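You operate a simulated robot arm through the tools that you are given. There is no shell and no other tool. Be economical: measure what you need, move in short steps, check, and stop when the job is done.

The job below is to be done with a simulated two-armed robot. You get a single attempt, and the scene is never put back.

JOB
Put the gear marked "57" from the top of the grey bench on the steel table top and the gear labelled "27" on top of the cream filter there. Stack the Lime pouch from the top of the end table on top of the Melon pouch. The order is free.

The check looks at the end state, three seconds after you hand in, the way a careful person would. Anything else that was tipped, shoved, dropped, spilled or broken makes it a failure.

ROBOT AND FRAMES
Two 7-joint arms with fingered hands on one trunk, on a base that drives. Base frame: it is fixed to the floor where the robot stands at the start and does not move with it; the origin is under the middle of the robot, x ahead of it, y to its left, z up; the surface under the hand at the start is at about z = 840. Units: mm, rad, N and s.
The left shoulder is at the start at [60, 166, 951], the right one opposite. With the tool pointing down near the work surface each hand reaches from about 360 to 860 mm from the robot's upright axis, wherever it stands, measured 20 degrees to its own side. Places, roughly: pouch [-9750, -7500, 750]; steel table top [-1600, -2800, 700]. Payload 5 kg a hand.
The TCP of each hand is the grasp point between the finger pads, 32 mm short of the fingertips. In the tool frame z runs along the fingers and y along their closing line. The gripper opens to 160 mm. The gripper's body begins 89 mm behind the TCP. The gripper is a hand of 3 fingers: y runs from the thumb to the fingers, the wrist lies at [0, 0, -267] in the tool frame, and closing takes about 1.5 s.
Orientation is that of the tool frame in the base frame, as a unit quaternion [w, x, y, z]. With the fingers straight down and closing along the base's y, the tool's x points along the base's -x, its y along +y and its z along -z.

CONTROLS
- The arms move only by the tool play_rows. It takes "left_targets", "right_targets" or both (then of equal length, played together; a hand with none holds still); each is a list of rows, each an object (a shift or turn left out is 0, a gripper value left out holds the last) with "dp": the shift along the base's x, y, z in units of 50 mm (1.0 is 50 mm), a list of three; "rot": the turn, a rotation vector about the base's x, y, z in units of 4 degrees (1.0 is 4 degrees), a list of three; "grip": the closure in counts, from 0 (fully open) to 255 (shut). In form: [{"dp": [tx, ty, tz], "rot": [ax, ay, az], "grip": grip}, ...]. A call has 1 to 8 rows; each row shifts and turns the commanded pose from where the row before left it. A call with a number of a shift or a turn outside -1 to 1 is refused whole. A row lasts 0.2 s, in which the tool goes at most 50 mm and 0.15 rad; a call with a longer step from one row to the next is refused whole, and so is a gripper value outside its range. A pose out of reach is approached as far as the arm can. The call stops where the force on the tool passes 40 N (or 10 N more than at its start, if that is more) or the arm is blocked; 0.2 s more then pass. Each finger travels about 45 mm/s and halts on what it meets, pressing with about 30 N; the grip force reading is that of the motor and also rises with nothing between the fingers. The clock runs only during rows and for 0.2 s after the last one: add rows that do not move to give the fingers time. The reply holds the time, the measured pose of the TCP, the force on the tool along the base axes, the opening and the grip force, in the units named above and with some noise, with the torque about the TCP (base axes, N m) and any sound that the robot's microphone picked up.
- Cameras (640 x 400 px; columns grow to the right, rows downward): "scene" is now at [52.7, -5.5, 1597.3]; the picture's right is [-0.07, -1.00, 0.00], its down [-0.68, 0.05, -0.73] and it looks along [0.73, -0.05, -0.68] (base axes); focal length 286 px, centre (320, 200). "left" rides on the left gripper at [-65, -4, -116] in its tool frame; the picture's right is [0.06, -1.00, 0.00], its down [0.87, 0.05, -0.49] and it looks along [0.49, 0.03, 0.87] (tool axes); focal length 261 px, centre (320, 200). "right" rides on the right gripper at [65, -4, -116] in its tool frame; the picture's right is [0.06, 1.00, 0.00], its down [-0.87, 0.05, -0.49] and it looks along [-0.49, 0.03, 0.87] (tool axes); focal length 261 px, centre (320, 200). There is no depth. A picture from a camera that has moved, and an enlarged one, comes with that camera's place and axes in the base frame and with its lens.
- camera(camera): a new picture of that camera. No time passes.
- lift_body(by): slides the trunk up (or, below 0, down) by that many mm; the arms and the scene camera ride with it, the base frame stays. It gives what a move gives, with no picture.
- roll_base(legs): drives the robot by 1 to 6 legs, each [ahead, turn to the left] in mm and rad, along the robot's own axes; the way and the turn of a leg run together, so that a leg with both is an arc; at most 1500 mm and 3.142 rad a leg. The arms and the cameras ride along, it lands a little off, and it stops where it bumps. It gives what a move gives.
- hand_shape(shape, hand): the hand has 3 fingers and takes this shape, open, in about a second: jaw (thumb against the fingers, like two jaws); tri (thumb and two fingers); tip (a fingertip pinch); poke (one finger out to press); point (the index stretched); flat (the hand flat); cup (the hand cupped); fist (a fist). The gripper value then closes the fingers along that shape, each until it touches; the sizes above hold for jaw. It gives what a move gives, with no picture.
- aim_head(pan, tilt): turns the head with the scene camera to pan (to the left, within 1.501 rad either way) and tilt (down, from -0.506 to 1.204), counted from straight ahead of the robot. It gives what a move gives.
- inspect(camera, box): a new picture of the part [left, top, right, bottom] of that camera's present view, enlarged. No time passes.
- job_done(): hands the job in; it is judged then, once.

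Work in short steps. Places have to be worked out from the pictures, the camera data and where the tool is seen: move nearer, look again, correct. Check each grasp and each placing, and mend what went wrong. You have 165 turns and 138 pictures in all, those below and enlarged ones among them. Open the grippers and draw the arms clear of the work before you hand the job in, unless the task says otherwise.

The tools are called after "Emit:" by a JSON object that holds its "method" and its "body". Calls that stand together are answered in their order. play_rows: Moves the arms, as the interface text tells. Its arguments: {"type":"object","properties":{"left_targets":{"type":"array"},"right_targets":{"type":"array"}},"required":[]} The other tools are called the same way: lift_body (by) slides the trunk up or down; hand_shape (shape, hand) gives the hand a shape; roll_base (legs) drives the base; aim_head (pan, tilt) turns the head that bears the scene camera; camera (camera) takes a picture; inspect (camera, box) takes an enlarged picture of a part of a camera's view; job_done () hands the job in.

At the start:

```text
time_s: 0.0
left_tcp_pos: [511.0, 149.2, 1111.3]
left_ee_rot: [0.0, 0.0, 1.0, 0.0]
left_wrist_force: [-0.5, 0.2, -0.3]
left_wrist_torque: [0.0, -0.02, 0.02]
left_gripper_width: 160.1
left_grasp_force: 0.1
left_shape: jaw
right_tcp_pos: [548.5, -275.1, 1130.7]
right_ee_rot: [0.0, 0.0, 1.0, 0.0]
right_wrist_force: [0.8, 0.1, 0.3]
right_wrist_torque: [-0.01, 0.03, 0.02]
right_gripper_width: 159.9
right_grasp_force: 0.1
right_shape: jaw
trunk travel left (down, up): [-500.0, 90.0]
robot x, y, heading: [-1.0, -0.7, 0.002]
head pan, tilt: [-0.072, 0.754]
```

scene: 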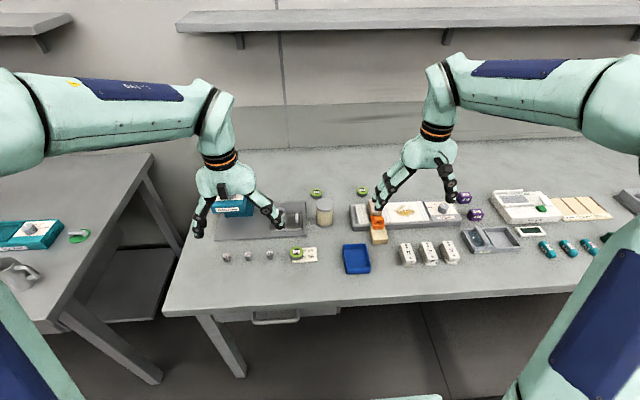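
right: 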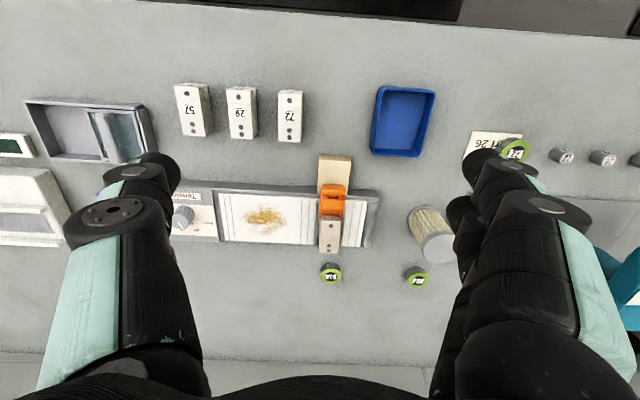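
left: 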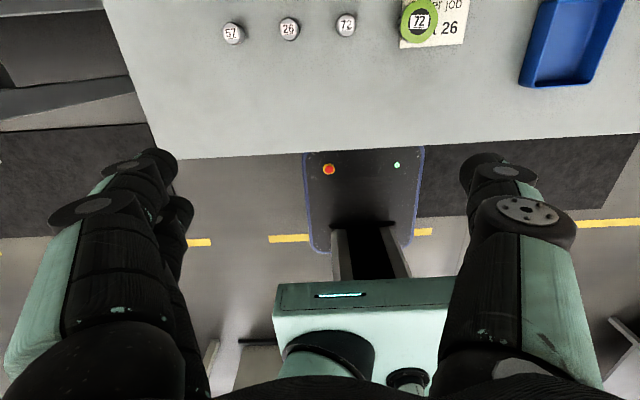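

I start by looking closer at the bench items in the views I have.

Emit:
{"method": "inspect", "body": {"camera": "scene", "box": [180, 170, 400, 300]}}

Emit:
{"method": "inspect", "body": {"camera": "left", "box": [200, 0, 500, 60]}}

Emit:
{"method": "inspect", "body": {"camera": "right", "box": [150, 70, 640, 300]}}

```text
2.91 times, centred on (290, 235) of scene
camera zoom: at [52.7, -5.5, 1597.3], right [-0.07, -1.0, 0.0], down [-0.68, 0.05, -0.73], along [0.73, -0.05, -0.68], focal length 831 px, centre (407, 98)
```

zoom: 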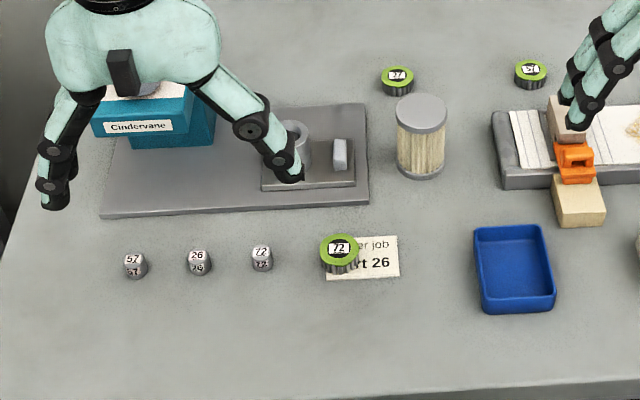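

```text
2.13 times, centred on (350, 30) of left
camera zoom: at [575.6, 145.4, 1227.3], right [-0.06, -1.0, 0.0], down [-0.87, 0.05, 0.49], along [-0.49, 0.03, -0.87], focal length 556 px, centre (256, 563)
```

zoom: 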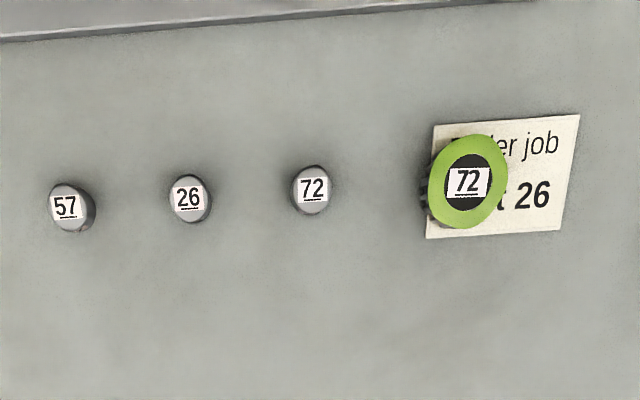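

```text
1.31 times, centred on (395, 185) of right
camera zoom: at [483.9, -279.5, 1246.5], right [-0.06, 1.0, 0.0], down [0.87, 0.05, 0.49], along [0.49, 0.03, -0.87], focal length 340 px, centre (222, 220)
```

zoom: 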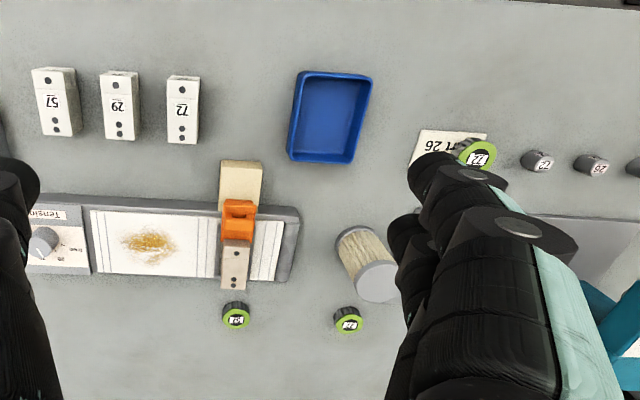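

I need to read the two back green gears.

Emit:
{"method": "inspect", "body": {"camera": "scene", "box": [295, 180, 385, 235]}}

Emit:
{"method": "inspect", "body": {"camera": "right", "box": [300, 230, 450, 320]}}

Emit:
{"method": "inspect", "body": {"camera": "scene", "box": [430, 170, 640, 290]}}

Emit:
{"method": "inspect", "body": {"camera": "scene", "box": [0, 190, 180, 310]}}

```text
7.11 times, centred on (340, 208) of scene
camera zoom: at [52.7, -5.5, 1597.3], right [-0.07, -1.0, 0.0], down [-0.68, 0.05, -0.73], along [0.73, -0.05, -0.68], focal length 2030 px, centre (178, 147)
```

zoom: 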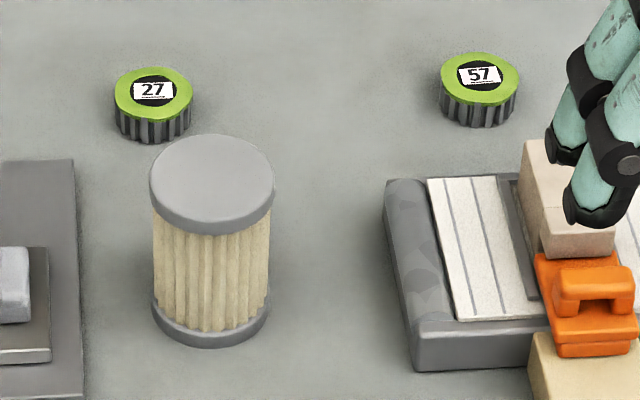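

```text
4.27 times, centred on (375, 275) of right
camera zoom: at [483.9, -279.5, 1246.5], right [-0.06, 1.0, 0.0], down [0.87, 0.05, 0.49], along [0.49, 0.03, -0.87], focal length 1112 px, centre (85, -120)
```

zoom: 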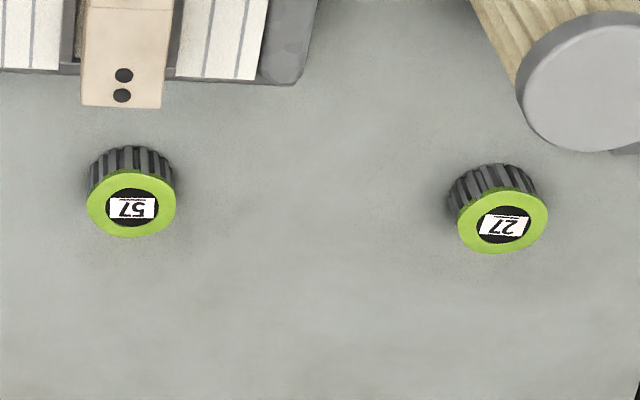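

```text
3.05 times, centred on (535, 230) of scene
camera zoom: at [52.7, -5.5, 1597.3], right [-0.07, -1.0, 0.0], down [-0.68, 0.05, -0.73], along [0.73, -0.05, -0.68], focal length 870 px, centre (-335, 109)
```

zoom: 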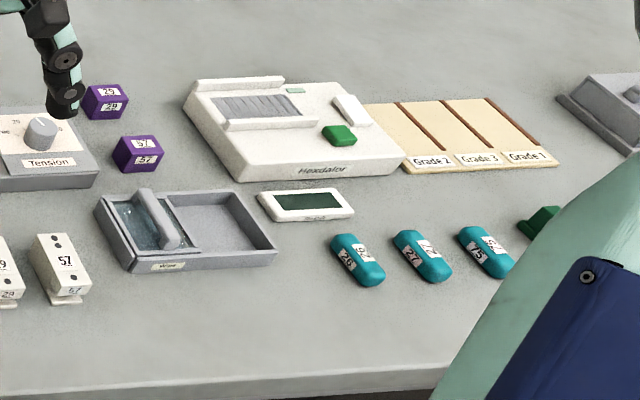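

```text
3.33 times, centred on (90, 250) of scene
camera zoom: at [52.7, -5.5, 1597.3], right [-0.07, -1.0, 0.0], down [-0.68, 0.05, -0.73], along [0.73, -0.05, -0.68], focal length 952 px, centre (1087, 33)
```

zoom: 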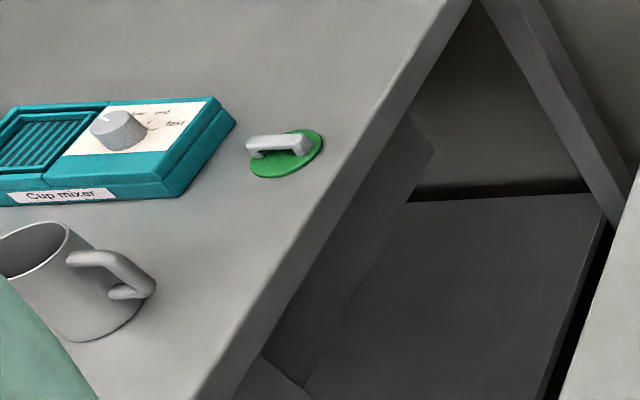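

Gears 57 at about (870,-230) and 27 at about (870,-53), top z about 870; filter at about (737,-68). They are slightly out of reach, so I roll ahead.

Emit:
{"method": "roll_base", "body": {"legs": [[130, 0]]}}

```text
time_s: 1.3
left_tcp_pos: [641.7, 150.4, 1109.3]
left_ee_rot: [-0.001, 0.0, 1.0, 0.0]
left_wrist_force: [0.2, -0.6, 0.0]
left_wrist_torque: [0.02, 0.06, 0.0]
left_gripper_width: 159.9
left_grasp_force: 0.1
left_shape: jaw
right_tcp_pos: [680.2, -274.8, 1128.9]
right_ee_rot: [0.0, 0.0, 1.0, 0.0]
right_wrist_force: [-0.1, 0.0, 0.2]
right_wrist_torque: [0.02, 0.02, -0.01]
right_gripper_width: 159.8
right_grasp_force: 0.0
right_shape: jaw
trunk travel left (down, up): [-500.0, 90.0]
robot x, y, heading: [130.6, -0.9, -0.001]
head pan, tilt: [-0.072, 0.754]
```

No bump. I bring the right hand above gear 57, high, and look.

Emit:
{"method": "play_rows", "body": {"right_targets": [{"dp": [0.76, 0.176, -0.5]}, {"dp": [0.76, 0.176, -0.5]}, {"dp": [0.76, 0.176, -0.5]}, {"dp": [0.76, 0.176, -0.5]}, {"dp": [0.76, 0.176, -0.5]}, {}]}}

Emit:
{"method": "camera", "body": {"camera": "right"}}

Emit:
{"method": "camera", "body": {"camera": "scene"}}

```text
time_s: 2.7
left_tcp_pos: [639.2, 150.0, 1113.4]
left_ee_rot: [0.0, 0.001, 1.0, -0.001]
left_wrist_force: [-0.5, -0.1, -0.1]
left_wrist_torque: [0.03, -0.03, 0.02]
left_gripper_width: 159.9
left_grasp_force: 0.1
left_shape: jaw
right_tcp_pos: [867.9, -231.6, 1005.9]
right_ee_rot: [0.0, 0.001, 1.0, 0.0]
right_wrist_force: [-0.4, 0.6, -0.1]
right_wrist_torque: [-0.03, -0.01, 0.03]
right_gripper_width: 159.7
right_grasp_force: 0.0
right_shape: jaw
trunk travel left (down, up): [-500.0, 90.0]
robot x, y, heading: [129.6, 2.1, 0.005]
head pan, tilt: [-0.072, 0.754]
```

```text
127 pictures are left
camera right: at [803.2, -235.8, 1122.0], right [-0.06, 1.0, 0.0], down [0.87, 0.05, 0.49], along [0.49, 0.03, -0.87], focal length 261 px, centre (320, 200)
```

right: 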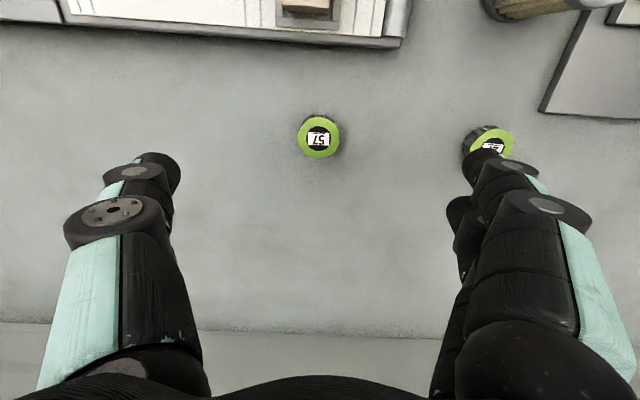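

```text
126 pictures are left
camera scene: at [182.0, -5.6, 1597.4], right [-0.07, -1.0, 0.0], down [-0.68, 0.05, -0.73], along [0.73, -0.05, -0.68], focal length 286 px, centre (320, 200)
```

scene: 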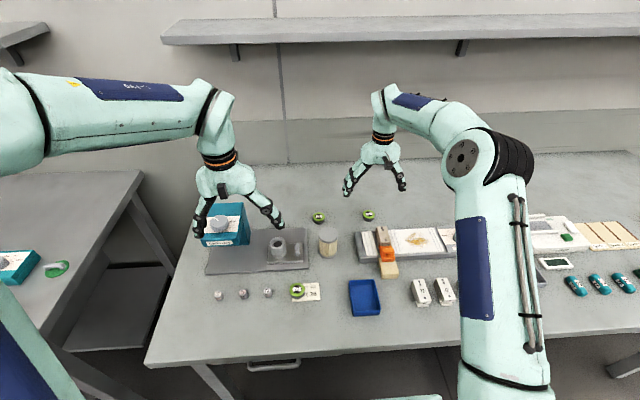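

Gear 57 is at about (876,-232). I shift 8 mm and go down till the tips are close to the bench (TCP about 880).

Emit:
{"method": "play_rows", "body": {"right_targets": [{"dp": [0.16, 0, -0.6]}, {"dp": [0, 0, -0.7]}, {"dp": [0, 0, -0.6]}, {"dp": [0, 0, -0.4]}, {"dp": [0, 0, -0.2]}, {}]}}

Emit:
{"method": "camera", "body": {"camera": "right"}}

```text
time_s: 4.1
left_tcp_pos: [640.7, 148.6, 1111.6]
left_ee_rot: [0.0, 0.001, 1.0, 0.0]
left_wrist_force: [0.0, -0.1, -0.7]
left_wrist_torque: [-0.01, -0.02, 0.04]
left_gripper_width: 159.7
left_grasp_force: 0.0
left_shape: jaw
right_tcp_pos: [876.9, -230.1, 879.6]
right_ee_rot: [0.0, 0.0, 1.0, 0.0]
right_wrist_force: [0.4, 0.1, 0.3]
right_wrist_torque: [-0.02, 0.0, 0.01]
right_gripper_width: 159.9
right_grasp_force: 0.1
right_shape: jaw
trunk travel left (down, up): [-500.0, 90.0]
robot x, y, heading: [133.3, 1.1, 0.001]
head pan, tilt: [-0.072, 0.754]
```

```text
125 pictures are left
camera right: at [812.7, -235.2, 996.0], right [-0.06, 1.0, 0.0], down [0.87, 0.05, 0.49], along [0.49, 0.03, -0.87], focal length 261 px, centre (320, 200)
```

right: 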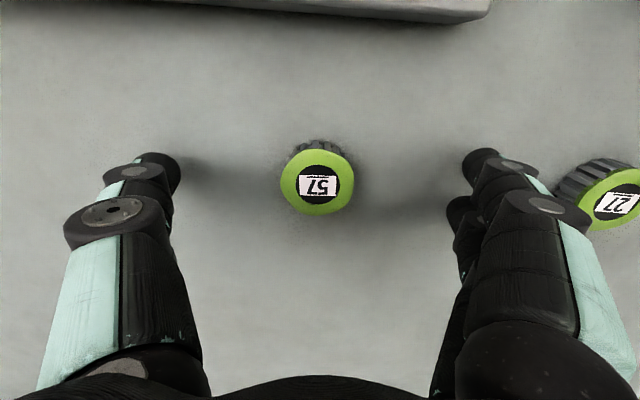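

Well centred. Close the fingers.

Emit:
{"method": "play_rows", "body": {"right_targets": [{"grip": 255}, {}, {}, {}, {}, {}, {}, {}]}}

Emit:
{"method": "camera", "body": {"camera": "right"}}

```text
time_s: 5.9
left_tcp_pos: [640.4, 149.0, 1111.1]
left_ee_rot: [0.0, 0.001, 1.0, 0.0]
left_wrist_force: [0.0, 0.8, 0.3]
left_wrist_torque: [-0.01, 0.02, 0.0]
left_gripper_width: 159.7
left_grasp_force: 0.1
left_shape: jaw
right_tcp_pos: [877.4, -230.4, 879.9]
right_ee_rot: [0.0, 0.0, 1.0, 0.0]
right_wrist_force: [0.5, 0.7, 0.7]
right_wrist_torque: [-0.02, -0.03, 0.03]
right_gripper_width: 31.6
right_grasp_force: 29.6
right_shape: jaw
trunk travel left (down, up): [-500.0, 90.0]
robot x, y, heading: [130.9, -1.7, -0.0]
head pan, tilt: [-0.072, 0.754]
```

```text
124 pictures are left
camera right: at [812.7, -235.2, 996.0], right [-0.06, 1.0, 0.0], down [0.87, 0.05, 0.49], along [0.49, 0.03, -0.87], focal length 261 px, centre (320, 200)
```

right: 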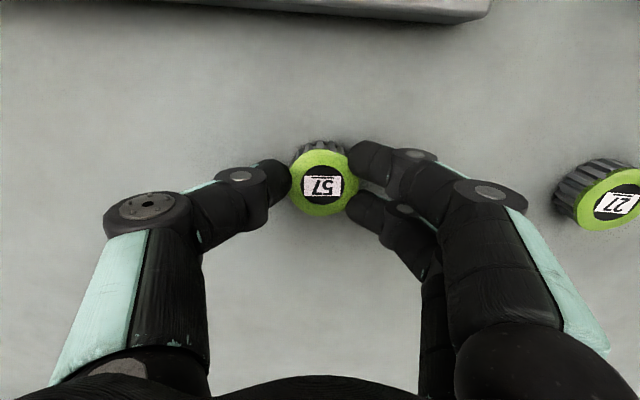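

Grip holds at 32 mm with the gear between thumb and two fingers. Lift and check.

Emit:
{"method": "play_rows", "body": {"right_targets": [{}, {"dp": [0, 0, 0.4]}, {"dp": [0, 0, 0.7]}, {"dp": [0, 0, 0.8]}, {"dp": [0, 0, 0.8]}, {"dp": [-0.3, -0.4, 0.7]}, {"dp": [-0.5, -0.6, 0.3]}, {"dp": [-0.4, -0.5, 0]}]}}

Emit:
{"method": "camera", "body": {"camera": "right"}}

```text
time_s: 7.7
left_tcp_pos: [641.1, 148.9, 1111.0]
left_ee_rot: [0.0, 0.0, 1.0, 0.0]
left_wrist_force: [-0.2, 0.3, -0.6]
left_wrist_torque: [-0.01, -0.01, 0.01]
left_gripper_width: 159.7
left_grasp_force: 0.1
left_shape: jaw
right_tcp_pos: [817.3, -306.6, 1065.6]
right_ee_rot: [-0.001, 0.0, 1.0, 0.0]
right_wrist_force: [0.1, 0.4, -0.8]
right_wrist_torque: [0.02, -0.01, -0.03]
right_gripper_width: 31.6
right_grasp_force: 30.1
right_shape: jaw
trunk travel left (down, up): [-500.0, 90.0]
robot x, y, heading: [130.5, 0.2, 0.005]
head pan, tilt: [-0.072, 0.754]
```

```text
123 pictures are left
camera right: at [752.9, -311.4, 1181.3], right [-0.06, 1.0, 0.0], down [0.87, 0.05, 0.49], along [0.49, 0.03, -0.87], focal length 261 px, centre (320, 200)
```

right: 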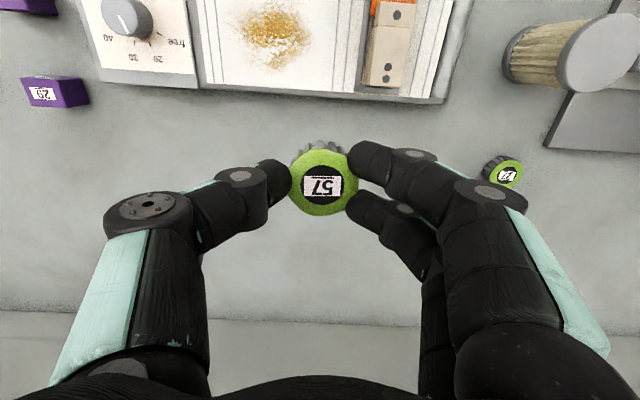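

Gear 57 is held firmly. Now the left hand over gear 27 at about (875,-60), first level and then down.

Emit:
{"method": "play_rows", "body": {"left_targets": [{"dp": [0.67, -0.6, 0]}, {"dp": [0.67, -0.6, 0]}, {"dp": [0.67, -0.6, 0]}, {"dp": [0.67, -0.6, 0]}, {"dp": [0.67, -0.6, 0]}, {"dp": [0.67, -0.6, -0.4]}, {"dp": [0.67, -0.6, -0.4]}, {"dp": [0, 0, -0.9]}]}}

Emit:
{"method": "camera", "body": {"camera": "left"}}

```text
time_s: 9.5
left_tcp_pos: [859.2, -46.8, 1035.3]
left_ee_rot: [0.0, 0.001, 1.0, 0.001]
left_wrist_force: [0.6, -0.5, -0.6]
left_wrist_torque: [-0.02, 0.02, -0.01]
left_gripper_width: 159.9
left_grasp_force: 0.0
left_shape: jaw
left hand out of reach, approached as far as the arm can: row 7
right_tcp_pos: [818.8, -305.6, 1064.6]
right_ee_rot: [-0.001, 0.0, 1.0, 0.001]
right_wrist_force: [0.5, 0.7, -2.4]
right_wrist_torque: [-0.04, 0.04, 0.0]
right_gripper_width: 31.7
right_grasp_force: 30.5
right_shape: jaw
trunk travel left (down, up): [-500.0, 90.0]
robot x, y, heading: [132.6, 1.0, 0.003]
head pan, tilt: [-0.072, 0.754]
```

```text
122 pictures are left
camera left: at [923.7, -50.7, 1151.2], right [-0.06, -1.0, 0.0], down [-0.87, 0.06, 0.49], along [-0.49, 0.03, -0.87], focal length 261 px, centre (320, 200)
```

left: 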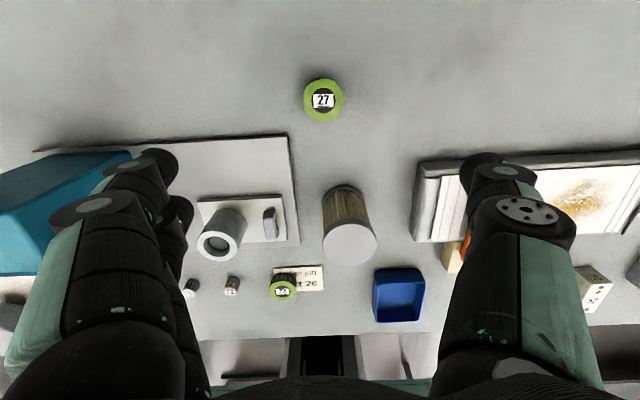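

Left arm is at its reach limit; gear 27 is at about (878,-55). I roll 60 mm further ahead.

Emit:
{"method": "roll_base", "body": {"legs": [[60, 0]]}}

```text
time_s: 10.4
left_tcp_pos: [919.0, -46.4, 1034.6]
left_ee_rot: [-0.001, -0.001, 1.0, 0.001]
left_wrist_force: [0.6, -0.2, 0.1]
left_wrist_torque: [-0.01, 0.04, 0.0]
left_gripper_width: 160.0
left_grasp_force: 0.0
left_shape: jaw
right_tcp_pos: [879.8, -306.4, 1064.2]
right_ee_rot: [-0.001, 0.001, 1.0, 0.0]
right_wrist_force: [0.8, 0.0, -1.3]
right_wrist_torque: [0.0, 0.06, 0.01]
right_gripper_width: 31.3
right_grasp_force: 29.8
right_shape: jaw
trunk travel left (down, up): [-500.0, 90.0]
robot x, y, heading: [191.9, 3.4, -0.001]
head pan, tilt: [-0.072, 0.754]
```

Now step back over the gear and lower a bit, then look.

Emit:
{"method": "play_rows", "body": {"left_targets": [{"dp": [-0.4, -0.1, -0.3]}, {"dp": [-0.4, -0.1, -0.4]}, {}]}}

Emit:
{"method": "camera", "body": {"camera": "left"}}

```text
time_s: 11.2
left_tcp_pos: [879.2, -57.0, 1000.8]
left_ee_rot: [0.0, -0.001, 1.0, 0.0]
left_wrist_force: [-0.3, 0.2, 0.2]
left_wrist_torque: [0.01, -0.01, 0.01]
left_gripper_width: 159.8
left_grasp_force: 0.0
left_shape: jaw
right_tcp_pos: [878.6, -305.8, 1064.7]
right_ee_rot: [-0.001, 0.0, 1.0, 0.0]
right_wrist_force: [0.0, -0.9, -0.8]
right_wrist_torque: [-0.01, 0.01, 0.02]
right_gripper_width: 31.5
right_grasp_force: 30.2
right_shape: jaw
trunk travel left (down, up): [-500.0, 90.0]
robot x, y, heading: [191.4, 2.0, -0.001]
head pan, tilt: [-0.072, 0.754]
```

```text
121 pictures are left
camera left: at [943.9, -60.5, 1116.2], right [-0.06, -1.0, 0.0], down [-0.87, 0.05, 0.49], along [-0.49, 0.03, -0.87], focal length 261 px, centre (320, 200)
```

left: 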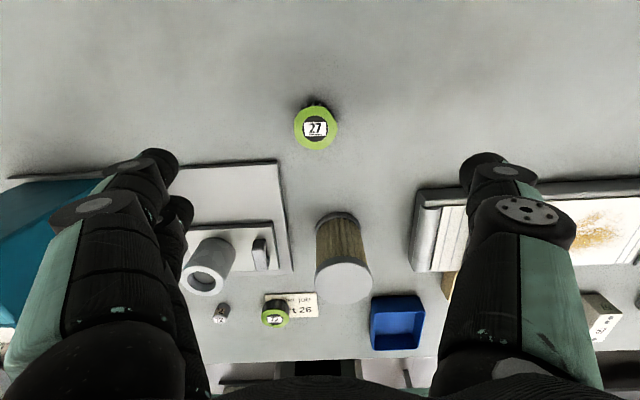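

Gear at about (880,-53). The plate corner lies close to the left fingers, so I pre-close to about 70 mm before descending.

Emit:
{"method": "play_rows", "body": {"left_targets": [{"grip": 145}, {"dp": [0, 0.06, -0.3]}, {}, {}, {}, {}, {}]}}

Emit:
{"method": "camera", "body": {"camera": "left"}}

```text
time_s: 12.8
left_tcp_pos: [878.8, -53.0, 985.3]
left_ee_rot: [0.0, 0.001, 1.0, -0.001]
left_wrist_force: [0.1, 1.0, -0.7]
left_wrist_torque: [-0.01, 0.0, -0.01]
left_gripper_width: 69.5
left_grasp_force: 0.1
left_shape: jaw
right_tcp_pos: [879.2, -306.3, 1065.1]
right_ee_rot: [-0.001, 0.0, 1.0, 0.001]
right_wrist_force: [0.1, -0.5, -1.8]
right_wrist_torque: [0.0, 0.01, -0.02]
right_gripper_width: 31.5
right_grasp_force: 30.1
right_shape: jaw
trunk travel left (down, up): [-500.0, 90.0]
robot x, y, heading: [190.9, -0.4, 0.002]
head pan, tilt: [-0.072, 0.754]
```

```text
120 pictures are left
camera left: at [943.5, -57.9, 1101.5], right [-0.06, -1.0, 0.0], down [-0.87, 0.05, 0.49], along [-0.49, 0.03, -0.87], focal length 261 px, centre (320, 200)
```

left: 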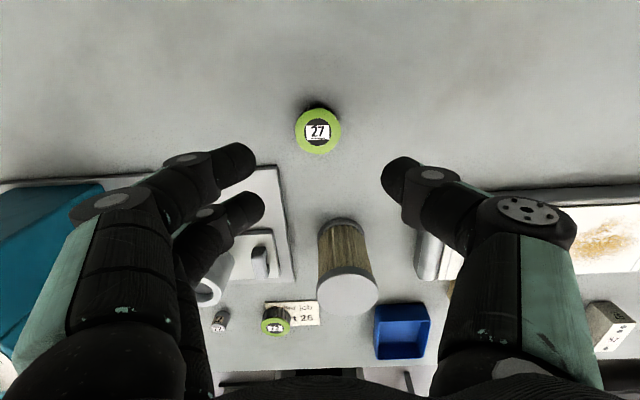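

Descend to about 880.

Emit:
{"method": "play_rows", "body": {"left_targets": [{"dp": [0.03, 0.03, -0.6]}, {"dp": [0, 0, -0.7]}, {"dp": [0, 0, -0.5]}, {"dp": [0, 0, -0.28]}, {}]}}

Emit:
{"method": "camera", "body": {"camera": "left"}}

```text
time_s: 14.1
left_tcp_pos: [880.4, -52.1, 881.9]
left_ee_rot: [0.0, 0.0, 1.0, -0.001]
left_wrist_force: [0.1, -0.2, -0.8]
left_wrist_torque: [0.0, 0.02, -0.03]
left_gripper_width: 69.5
left_grasp_force: 0.0
left_shape: jaw
right_tcp_pos: [879.5, -304.7, 1065.7]
right_ee_rot: [0.0, 0.001, 1.0, -0.001]
right_wrist_force: [-0.2, -0.4, -0.8]
right_wrist_torque: [0.02, 0.0, 0.0]
right_gripper_width: 31.6
right_grasp_force: 30.3
right_shape: jaw
trunk travel left (down, up): [-500.0, 90.0]
robot x, y, heading: [189.1, -1.0, -0.001]
head pan, tilt: [-0.072, 0.754]
```

```text
119 pictures are left
camera left: at [944.7, -55.7, 997.3], right [-0.06, -1.0, 0.0], down [-0.87, 0.05, 0.49], along [-0.49, 0.03, -0.87], focal length 261 px, centre (320, 200)
```

left: 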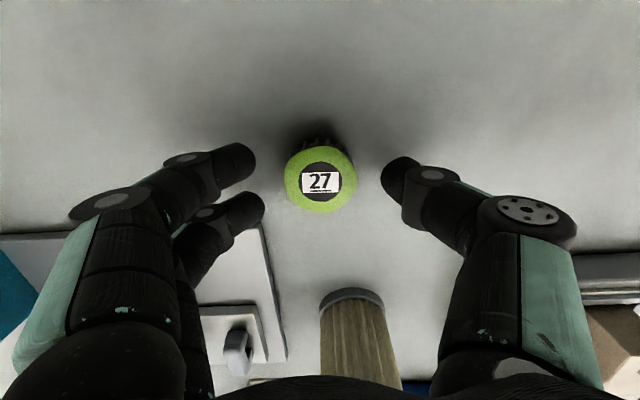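

Centred; close.

Emit:
{"method": "play_rows", "body": {"left_targets": [{"grip": 255}, {}, {}, {}, {}, {}]}}

Emit:
{"method": "camera", "body": {"camera": "left"}}

```text
time_s: 15.4
left_tcp_pos: [879.7, -52.0, 881.6]
left_ee_rot: [0.0, -0.001, 1.0, 0.0]
left_wrist_force: [-0.6, -0.3, -0.2]
left_wrist_torque: [-0.04, -0.01, 0.0]
left_gripper_width: 31.4
left_grasp_force: 30.1
left_shape: jaw
right_tcp_pos: [878.5, -306.5, 1066.2]
right_ee_rot: [-0.001, 0.0, 1.0, 0.0]
right_wrist_force: [0.5, 0.0, -1.5]
right_wrist_torque: [0.0, -0.02, 0.01]
right_gripper_width: 31.7
right_grasp_force: 30.2
right_shape: jaw
trunk travel left (down, up): [-500.0, 90.0]
robot x, y, heading: [188.4, -0.6, 0.001]
head pan, tilt: [-0.072, 0.754]
```

```text
118 pictures are left
camera left: at [944.8, -55.8, 997.4], right [-0.06, -1.0, 0.0], down [-0.87, 0.05, 0.49], along [-0.49, 0.03, -0.87], focal length 261 px, centre (320, 200)
```

left: 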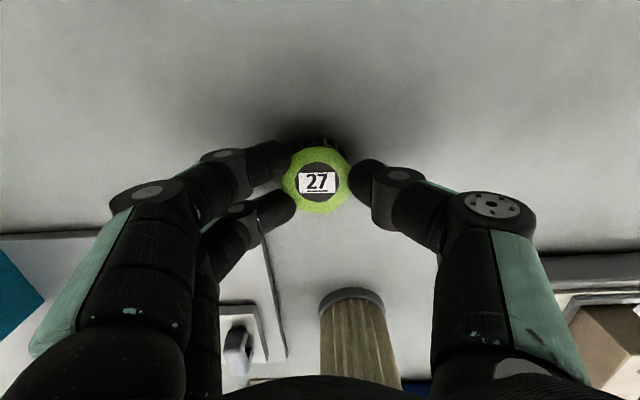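

Gripped at 31 mm. Lift it high.

Emit:
{"method": "play_rows", "body": {"left_targets": [{"dp": [0, 0, 0.4]}, {"dp": [0, 0, 0.7]}, {"dp": [0, 0, 0.8]}, {"dp": [0, 0, 0.8]}, {"dp": [0, 0, 0.8]}, {"dp": [-0.3, 0.2, 0.7]}, {"dp": [-0.8, 0.4, 0]}, {"dp": [-0.8, 0.4, 0]}]}}

Emit:
{"method": "camera", "body": {"camera": "left"}}

```text
time_s: 17.2
left_tcp_pos: [784.1, -1.7, 1091.6]
left_ee_rot: [0.0, 0.0, 1.0, -0.001]
left_wrist_force: [-1.2, 0.3, -1.2]
left_wrist_torque: [0.03, -0.01, 0.02]
left_gripper_width: 31.6
left_grasp_force: 29.9
left_shape: jaw
right_tcp_pos: [877.5, -306.1, 1065.5]
right_ee_rot: [0.001, 0.0, 1.0, 0.0]
right_wrist_force: [-1.0, 0.3, -1.7]
right_wrist_torque: [-0.04, -0.01, -0.04]
right_gripper_width: 31.5
right_grasp_force: 29.8
right_shape: jaw
trunk travel left (down, up): [-500.0, 90.0]
robot x, y, heading: [188.4, 0.7, -0.0]
head pan, tilt: [-0.072, 0.754]
```

```text
117 pictures are left
camera left: at [849.0, -5.6, 1207.8], right [-0.06, -1.0, 0.0], down [-0.87, 0.05, 0.49], along [-0.49, 0.03, -0.87], focal length 261 px, centre (320, 200)
```

left: 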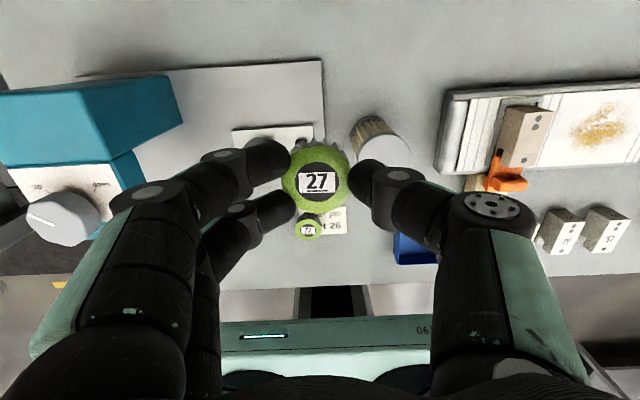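

Both gears held. Back away from the bench and look to the right with the head.

Emit:
{"method": "roll_base", "body": {"legs": [[-600, 0]]}}

Emit:
{"method": "aim_head", "body": {"pan": -1.5, "tilt": 0.35}}

Emit:
{"method": "camera", "body": {"camera": "scene"}}

```text
time_s: 20.6
left_tcp_pos: [187.2, -2.1, 1090.9]
left_ee_rot: [0.0, -0.001, 1.0, 0.0]
left_wrist_force: [0.3, 0.0, -1.3]
left_wrist_torque: [0.0, -0.01, -0.01]
left_gripper_width: 31.3
left_grasp_force: 29.6
left_shape: jaw
right_tcp_pos: [280.8, -305.1, 1065.0]
right_ee_rot: [0.0, -0.001, 1.0, 0.001]
right_wrist_force: [-0.6, -0.5, -0.8]
right_wrist_torque: [0.01, -0.02, -0.01]
right_gripper_width: 31.4
right_grasp_force: 29.9
right_shape: jaw
trunk travel left (down, up): [-500.0, 90.0]
robot x, y, heading: [-407.5, 3.7, 0.001]
head pan, tilt: [-0.072, 0.754]
```

```text
time_s: 22.2
left_tcp_pos: [188.4, -2.8, 1090.4]
left_ee_rot: [0.0, -0.001, 1.0, 0.0]
left_wrist_force: [1.2, -0.5, -1.3]
left_wrist_torque: [-0.01, -0.01, 0.0]
left_gripper_width: 31.8
left_grasp_force: 30.3
left_shape: jaw
right_tcp_pos: [281.0, -304.2, 1065.1]
right_ee_rot: [0.0, 0.0, 1.0, 0.0]
right_wrist_force: [-0.8, -0.7, -1.5]
right_wrist_torque: [-0.01, -0.03, -0.02]
right_gripper_width: 31.8
right_grasp_force: 29.7
right_shape: jaw
trunk travel left (down, up): [-500.0, 90.0]
robot x, y, heading: [-403.6, 0.4, -0.0]
head pan, tilt: [-1.499, 0.351]
```

```text
116 pictures are left
camera scene: at [-430.0, -93.2, 1633.2], right [-1.0, -0.07, 0.0], down [-0.03, 0.34, -0.94], along [0.07, -0.94, -0.34], focal length 286 px, centre (320, 200)
```

scene: 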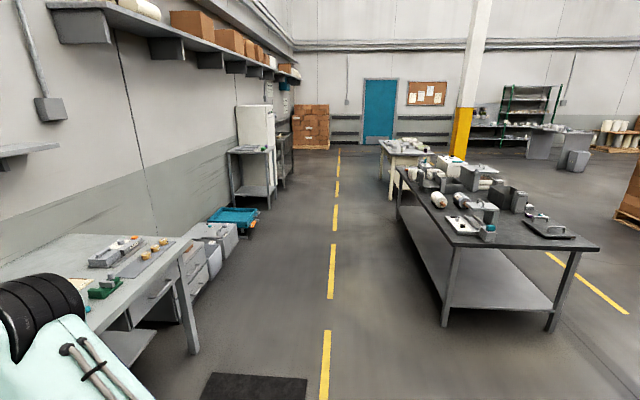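

The dark table on the right must be the steel table. Zoom.

Emit:
{"method": "inspect", "body": {"camera": "scene", "box": [370, 130, 610, 280]}}

Emit:
{"method": "inspect", "body": {"camera": "scene", "box": [210, 80, 640, 250]}}

```text
2.67 times, centred on (490, 205) of scene
camera zoom: at [-430.0, -93.2, 1633.2], right [-1.0, -0.07, 0.0], down [-0.03, 0.34, -0.94], along [0.07, -0.94, -0.34], focal length 761 px, centre (-133, 187)
```

zoom: 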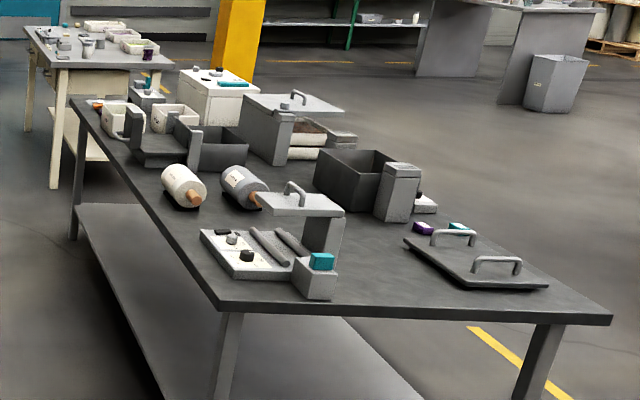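

```text
1.49 times, centred on (425, 165) of scene
camera zoom: at [-430.0, -93.2, 1633.2], right [-1.0, -0.07, 0.0], down [-0.03, 0.34, -0.94], along [0.07, -0.94, -0.34], focal length 425 px, centre (164, 252)
```

zoom: 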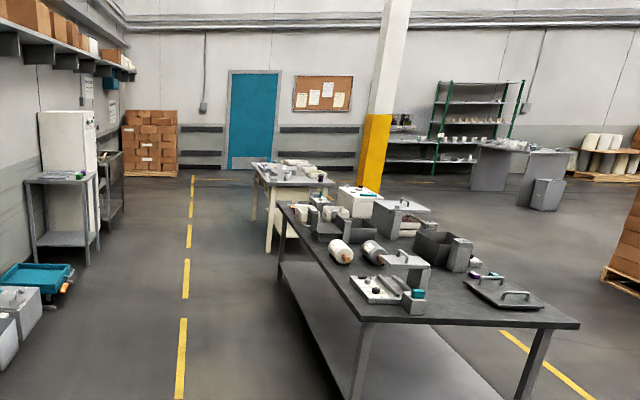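

The table's near end is around y=-1857, x from -1200 to -2120, with free space near (-1650,-2030). I tuck the right arm, then turn and drive most of the way.

Emit:
{"method": "play_rows", "body": {"right_targets": [{"dp": [-0.9, 0, 0]}, {"dp": [-0.9, 0, 0]}, {"dp": [-0.9, 0.2, 0]}, {}]}}

Emit:
{"method": "roll_base", "body": {"legs": [[0, -2.198], [1200, 0]]}}

Emit:
{"method": "aim_head", "body": {"pan": 0.4, "tilt": 0.6}}

Emit:
{"method": "camera", "body": {"camera": "scene"}}

```text
time_s: 23.2
left_tcp_pos: [188.1, -2.2, 1091.1]
left_ee_rot: [-0.001, -0.001, 1.0, 0.0]
left_wrist_force: [-0.2, 0.3, -1.0]
left_wrist_torque: [-0.03, 0.04, -0.02]
left_gripper_width: 31.4
left_grasp_force: 30.1
left_shape: jaw
right_tcp_pos: [146.6, -294.3, 1066.0]
right_ee_rot: [-0.001, 0.0, 1.0, -0.001]
right_wrist_force: [0.2, -0.3, -1.2]
right_wrist_torque: [0.0, 0.03, 0.01]
right_gripper_width: 31.3
right_grasp_force: 29.9
right_shape: jaw
trunk travel left (down, up): [-500.0, 90.0]
robot x, y, heading: [-407.6, -0.2, 0.001]
head pan, tilt: [-1.499, 0.351]
```

```text
time_s: 34.6
left_tcp_pos: [-1425.3, -1472.6, 1091.4]
left_ee_rot: [0.0, 0.885, 0.466, 0.001]
left_wrist_force: [-0.3, -0.9, -1.5]
left_wrist_torque: [0.03, -0.03, -0.03]
left_gripper_width: 31.6
left_grasp_force: 29.9
left_shape: jaw
right_tcp_pos: [-1643.2, -1273.9, 1066.2]
right_ee_rot: [-0.001, 0.884, 0.467, 0.001]
right_wrist_force: [-0.2, -0.3, -0.5]
right_wrist_torque: [0.0, 0.0, 0.01]
right_gripper_width: 31.4
right_grasp_force: 30.1
right_shape: jaw
trunk travel left (down, up): [-500.0, 90.0]
robot x, y, heading: [-1085.9, -983.0, -2.167]
head pan, tilt: [-1.499, 0.351]
```

```text
time_s: 36.5
left_tcp_pos: [-1425.5, -1472.1, 1091.5]
left_ee_rot: [0.0, 0.885, 0.466, 0.0]
left_wrist_force: [0.1, 0.3, -1.1]
left_wrist_torque: [-0.02, 0.01, -0.02]
left_gripper_width: 31.0
left_grasp_force: 30.1
left_shape: jaw
right_tcp_pos: [-1643.8, -1272.5, 1065.6]
right_ee_rot: [-0.001, 0.884, 0.467, 0.001]
right_wrist_force: [-0.2, 0.4, -0.9]
right_wrist_torque: [-0.01, -0.03, -0.01]
right_gripper_width: 31.1
right_grasp_force: 30.1
right_shape: jaw
trunk travel left (down, up): [-500.0, 90.0]
robot x, y, heading: [-1088.5, -984.8, -2.175]
head pan, tilt: [0.4, 0.6]
```

```text
113 pictures are left
camera scene: at [-1088.3, -1044.3, 1610.5], right [-0.98, 0.2, 0.0], down [0.11, 0.55, -0.83], along [-0.16, -0.81, -0.56], focal length 286 px, centre (320, 200)
```

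scene: 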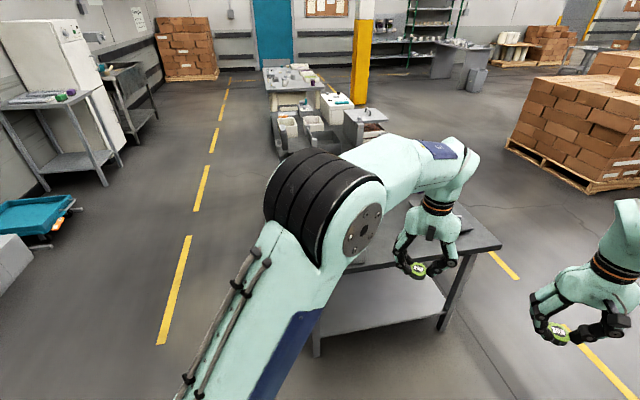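

Arms occlude; drive to the near end and face the table.

Emit:
{"method": "roll_base", "body": {"legs": [[0, -0.036], [540, 0], [0, 0.64]]}}

Emit:
{"method": "aim_head", "body": {"pan": 0.0, "tilt": 0.6}}

Emit:
{"method": "camera", "body": {"camera": "scene"}}

Emit:
{"method": "camera", "body": {"camera": "right"}}

```text
time_s: 41.8
left_tcp_pos: [-1400.5, -2008.3, 1091.2]
left_ee_rot: [0.0, 0.703, 0.711, 0.0]
left_wrist_force: [0.0, -0.5, -1.6]
left_wrist_torque: [-0.02, 0.04, -0.02]
left_gripper_width: 31.1
left_grasp_force: 30.1
left_shape: jaw
right_tcp_pos: [-1693.1, -1970.7, 1067.0]
right_ee_rot: [0.0, 0.702, 0.712, 0.001]
right_wrist_force: [0.4, -0.4, -1.2]
right_wrist_torque: [0.03, 0.0, 0.01]
right_gripper_width: 31.1
right_grasp_force: 30.0
right_shape: jaw
trunk travel left (down, up): [-500.0, 90.0]
robot x, y, heading: [-1404.1, -1414.3, -1.563]
head pan, tilt: [0.4, 0.6]
```

```text
time_s: 42.6
left_tcp_pos: [-1400.2, -2009.0, 1091.6]
left_ee_rot: [0.0, 0.703, 0.711, 0.001]
left_wrist_force: [-0.5, 0.3, -0.8]
left_wrist_torque: [-0.03, 0.01, -0.01]
left_gripper_width: 31.3
left_grasp_force: 29.8
left_shape: jaw
right_tcp_pos: [-1694.0, -1969.3, 1066.2]
right_ee_rot: [-0.001, 0.703, 0.711, 0.0]
right_wrist_force: [-0.6, 0.1, -1.1]
right_wrist_torque: [-0.03, -0.03, 0.0]
right_gripper_width: 31.4
right_grasp_force: 30.4
right_shape: jaw
trunk travel left (down, up): [-500.0, 90.0]
robot x, y, heading: [-1405.7, -1414.1, -1.556]
head pan, tilt: [0.0, 0.6]
```

```text
112 pictures are left
camera scene: at [-1404.3, -1472.3, 1610.5], right [-1.0, -0.01, 0.0], down [-0.01, 0.57, -0.82], along [0.01, -0.82, -0.57], focal length 286 px, centre (320, 200)
```

scene: 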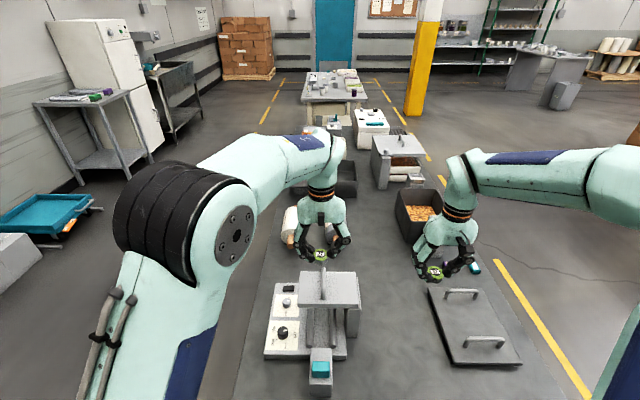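

```text
111 pictures are left
camera right: at [-1698.1, -1906.1, 1182.3], right [1.0, 0.07, 0.0], down [0.06, -0.87, 0.49], along [0.04, -0.49, -0.87], focal length 261 px, centre (320, 200)
```

right: 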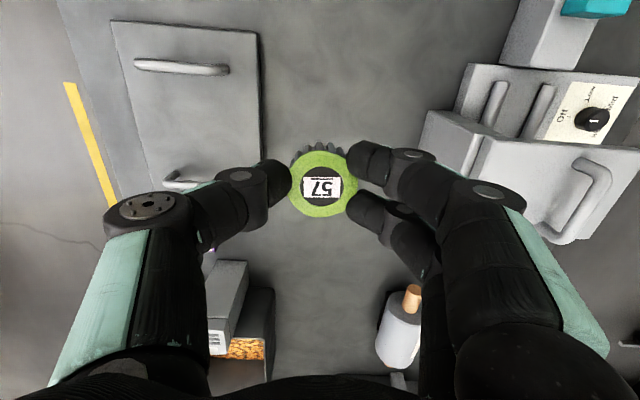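

Corridor between the press and the lid pad is free beneath the right hand. I go down at (-1680,-1975).

Emit:
{"method": "play_rows", "body": {"right_targets": [{"dp": [0.28, -0.1, -0.8]}, {"dp": [0, 0, -0.9]}, {"dp": [0, 0, -0.9]}, {"dp": [0, 0, -0.9]}, {"dp": [0, 0, -0.9]}, {"dp": [0, 0, -0.9]}, {}]}}

Emit:
{"method": "camera", "body": {"camera": "right"}}

Emit:
{"method": "camera", "body": {"camera": "scene"}}

```text
time_s: 44.2
left_tcp_pos: [-1400.3, -2008.5, 1092.4]
left_ee_rot: [0.0, 0.704, 0.711, 0.0]
left_wrist_force: [-0.9, 1.0, -2.0]
left_wrist_torque: [0.0, 0.01, 0.0]
left_gripper_width: 31.6
left_grasp_force: 30.2
left_shape: jaw
right_tcp_pos: [-1678.6, -1976.0, 801.5]
right_ee_rot: [0.001, 0.703, 0.711, 0.0]
right_wrist_force: [-0.4, 0.4, -0.8]
right_wrist_torque: [-0.01, 0.0, -0.01]
right_gripper_width: 31.1
right_grasp_force: 30.1
right_shape: jaw
trunk travel left (down, up): [-500.0, 90.0]
robot x, y, heading: [-1403.5, -1413.4, -1.559]
head pan, tilt: [0.0, 0.6]
```

```text
110 pictures are left
camera right: at [-1683.8, -1911.4, 916.5], right [1.0, 0.07, 0.0], down [0.06, -0.87, 0.49], along [0.04, -0.49, -0.87], focal length 261 px, centre (320, 200)
```

right: 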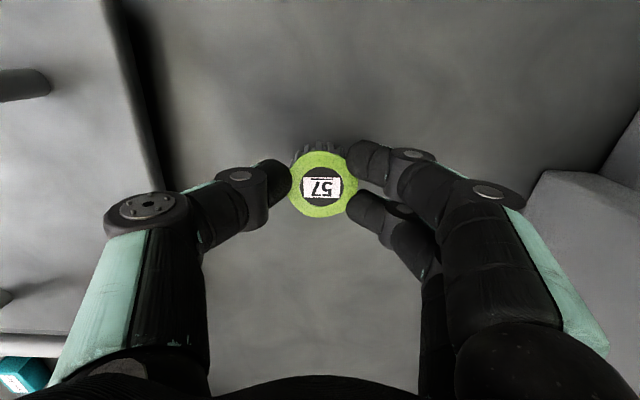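

```text
109 pictures are left
camera scene: at [-1404.2, -1471.9, 1610.5], right [-1.0, -0.01, 0.0], down [-0.01, 0.56, -0.83], along [0.01, -0.83, -0.56], focal length 286 px, centre (320, 200)
```

scene: 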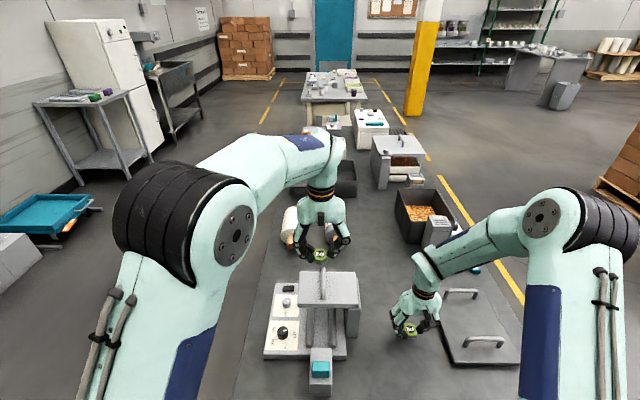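

Clear. Shift 10 mm away from the pad and descend slowly towards an assumed table at 700, i.e. TCP 745 first.

Emit:
{"method": "play_rows", "body": {"right_targets": [{"dp": [0.25, 0, -0.3]}, {"dp": [0, 0, -0.3]}, {"dp": [0, 0, -0.25]}, {"dp": [0, 0, -0.15]}, {"dp": [0, 0, -0.1]}, {}]}}

Emit:
{"method": "camera", "body": {"camera": "right"}}

```text
time_s: 44.9
left_tcp_pos: [-1401.4, -2008.1, 1091.7]
left_ee_rot: [0.001, 0.703, 0.711, 0.0]
left_wrist_force: [0.1, -0.4, -1.6]
left_wrist_torque: [-0.02, -0.03, 0.0]
left_gripper_width: 31.2
left_grasp_force: 29.8
left_shape: jaw
right_tcp_pos: [-1665.8, -1977.3, 777.5]
right_ee_rot: [0.002, 0.704, 0.71, -0.002]
right_wrist_force: [1.3, 12.1, 30.8]
right_wrist_torque: [0.26, -0.14, 0.07]
right_gripper_width: 34.2
right_grasp_force: 30.5
right_shape: jaw
trunk travel left (down, up): [-500.0, 90.0]
robot x, y, heading: [-1405.8, -1414.8, -1.562]
head pan, tilt: [0.0, 0.6]
stopped in row 3 (right hand): the force on the tool passed its limit at 48 N (the readings are from after the stop); the commanded pose is now the measured one
```

```text
108 pictures are left
camera right: at [-1670.5, -1911.4, 893.1], right [1.0, 0.07, 0.0], down [0.06, -0.87, 0.5], along [0.04, -0.49, -0.87], focal length 261 px, centre (320, 200)
```

right: 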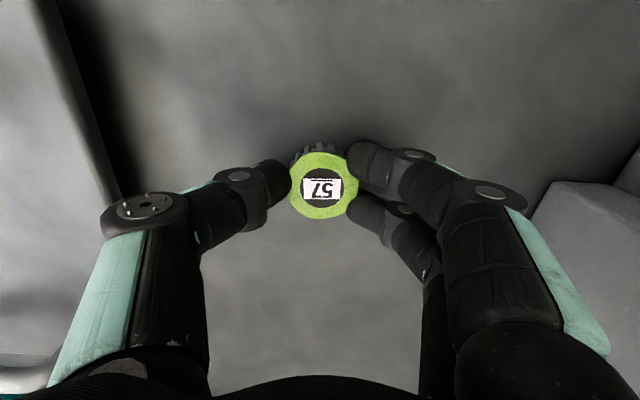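

Contact: the table is at about z 738. Ease up 1 mm and open partially.

Emit:
{"method": "play_rows", "body": {"right_targets": [{"dp": [0, 0, 0.03]}, {"grip": 200}, {}, {"grip": 145}, {}, {}, {}]}}

Emit:
{"method": "camera", "body": {"camera": "right"}}

```text
time_s: 46.5
left_tcp_pos: [-1401.9, -2009.4, 1091.9]
left_ee_rot: [0.0, 0.703, 0.711, -0.001]
left_wrist_force: [0.0, -0.1, -1.0]
left_wrist_torque: [-0.02, -0.02, -0.01]
left_gripper_width: 31.3
left_grasp_force: 30.0
left_shape: jaw
right_tcp_pos: [-1666.1, -1977.6, 775.5]
right_ee_rot: [0.001, 0.703, 0.711, -0.001]
right_wrist_force: [-0.3, -0.3, 0.4]
right_wrist_torque: [-0.01, -0.02, -0.03]
right_gripper_width: 68.1
right_grasp_force: 0.0
right_shape: jaw
trunk travel left (down, up): [-500.0, 90.0]
robot x, y, heading: [-1409.2, -1415.8, -1.562]
head pan, tilt: [0.0, 0.6]
```

```text
107 pictures are left
camera right: at [-1671.0, -1912.3, 891.8], right [1.0, 0.07, 0.0], down [0.06, -0.87, 0.49], along [0.04, -0.49, -0.87], focal length 261 px, centre (320, 200)
```

right: 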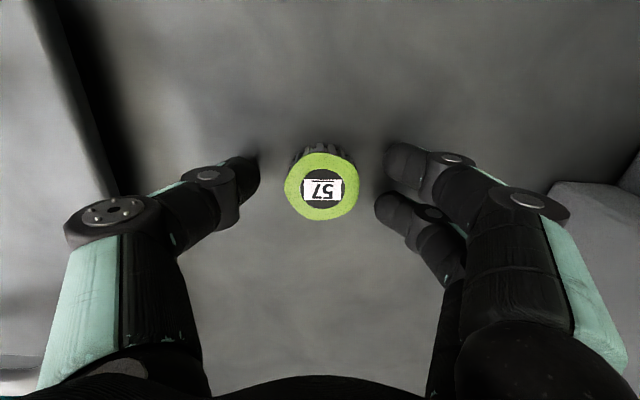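

Gear 57 stands on the table. Raise the right hand straight up and then look around the table for a cream filter.

Emit:
{"method": "play_rows", "body": {"right_targets": [{"dp": [0, 0, 0.5]}, {"dp": [0, 0, 0.8]}, {"dp": [0, 0, 0.9]}, {"dp": [0, 0, 0.9]}, {"dp": [0, 0, 0.9]}, {"dp": [0, 0, 0.9]}, {"dp": [0, 0, 0.9]}]}}

Emit:
{"method": "camera", "body": {"camera": "right"}}

Emit:
{"method": "aim_head", "body": {"pan": 0.0, "tilt": 0.35}}

Emit:
{"method": "inspect", "body": {"camera": "scene", "box": [220, 100, 480, 300]}}

```text
time_s: 48.1
left_tcp_pos: [-1400.7, -2008.1, 1091.6]
left_ee_rot: [0.0, 0.703, 0.711, 0.001]
left_wrist_force: [0.0, 0.2, -1.0]
left_wrist_torque: [-0.01, 0.01, 0.01]
left_gripper_width: 31.1
left_grasp_force: 29.7
left_shape: jaw
right_tcp_pos: [-1665.8, -1977.9, 1067.0]
right_ee_rot: [0.001, 0.704, 0.711, -0.001]
right_wrist_force: [0.3, 0.4, 0.4]
right_wrist_torque: [0.0, 0.0, -0.02]
right_gripper_width: 68.3
right_grasp_force: 0.0
right_shape: jaw
trunk travel left (down, up): [-500.0, 90.0]
robot x, y, heading: [-1403.8, -1410.4, -1.561]
head pan, tilt: [0.0, 0.6]
```

```text
106 pictures are left
camera right: at [-1671.7, -1912.3, 1182.3], right [1.0, 0.07, 0.0], down [0.06, -0.87, 0.49], along [0.04, -0.49, -0.87], focal length 261 px, centre (320, 200)
```

right: 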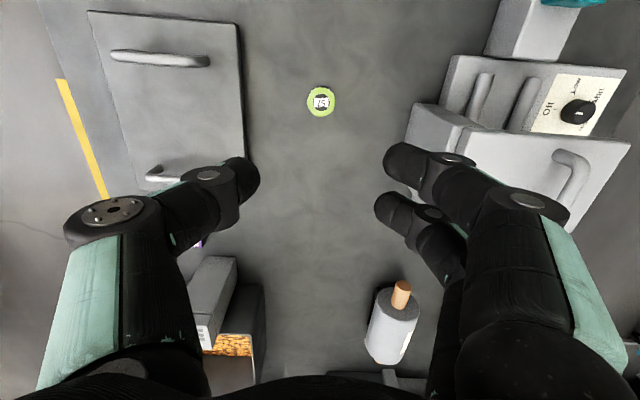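

```text
time_s: 48.9
left_tcp_pos: [-1400.8, -2008.5, 1091.7]
left_ee_rot: [0.001, 0.703, 0.711, -0.001]
left_wrist_force: [0.3, 0.4, -0.4]
left_wrist_torque: [-0.01, 0.0, -0.02]
left_gripper_width: 31.0
left_grasp_force: 29.6
left_shape: jaw
right_tcp_pos: [-1667.0, -1978.2, 1066.6]
right_ee_rot: [0.001, 0.704, 0.711, 0.0]
right_wrist_force: [0.2, 0.3, 0.6]
right_wrist_torque: [-0.01, 0.01, -0.02]
right_gripper_width: 68.5
right_grasp_force: 0.1
right_shape: jaw
trunk travel left (down, up): [-500.0, 90.0]
robot x, y, heading: [-1401.8, -1415.1, -1.559]
head pan, tilt: [0.0, 0.351]
```

```text
2.00 times, centred on (350, 200) of scene
camera zoom: at [-1404.3, -1476.9, 1633.2], right [-1.0, -0.01, 0.0], down [0.0, 0.34, -0.94], along [0.01, -0.94, -0.34], focal length 571 px, centre (260, 200)
```

zoom: 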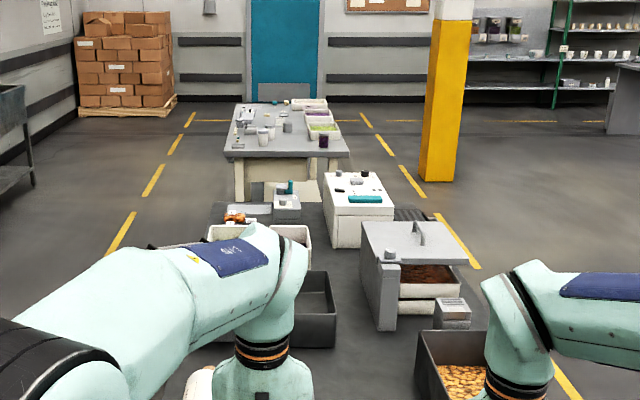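

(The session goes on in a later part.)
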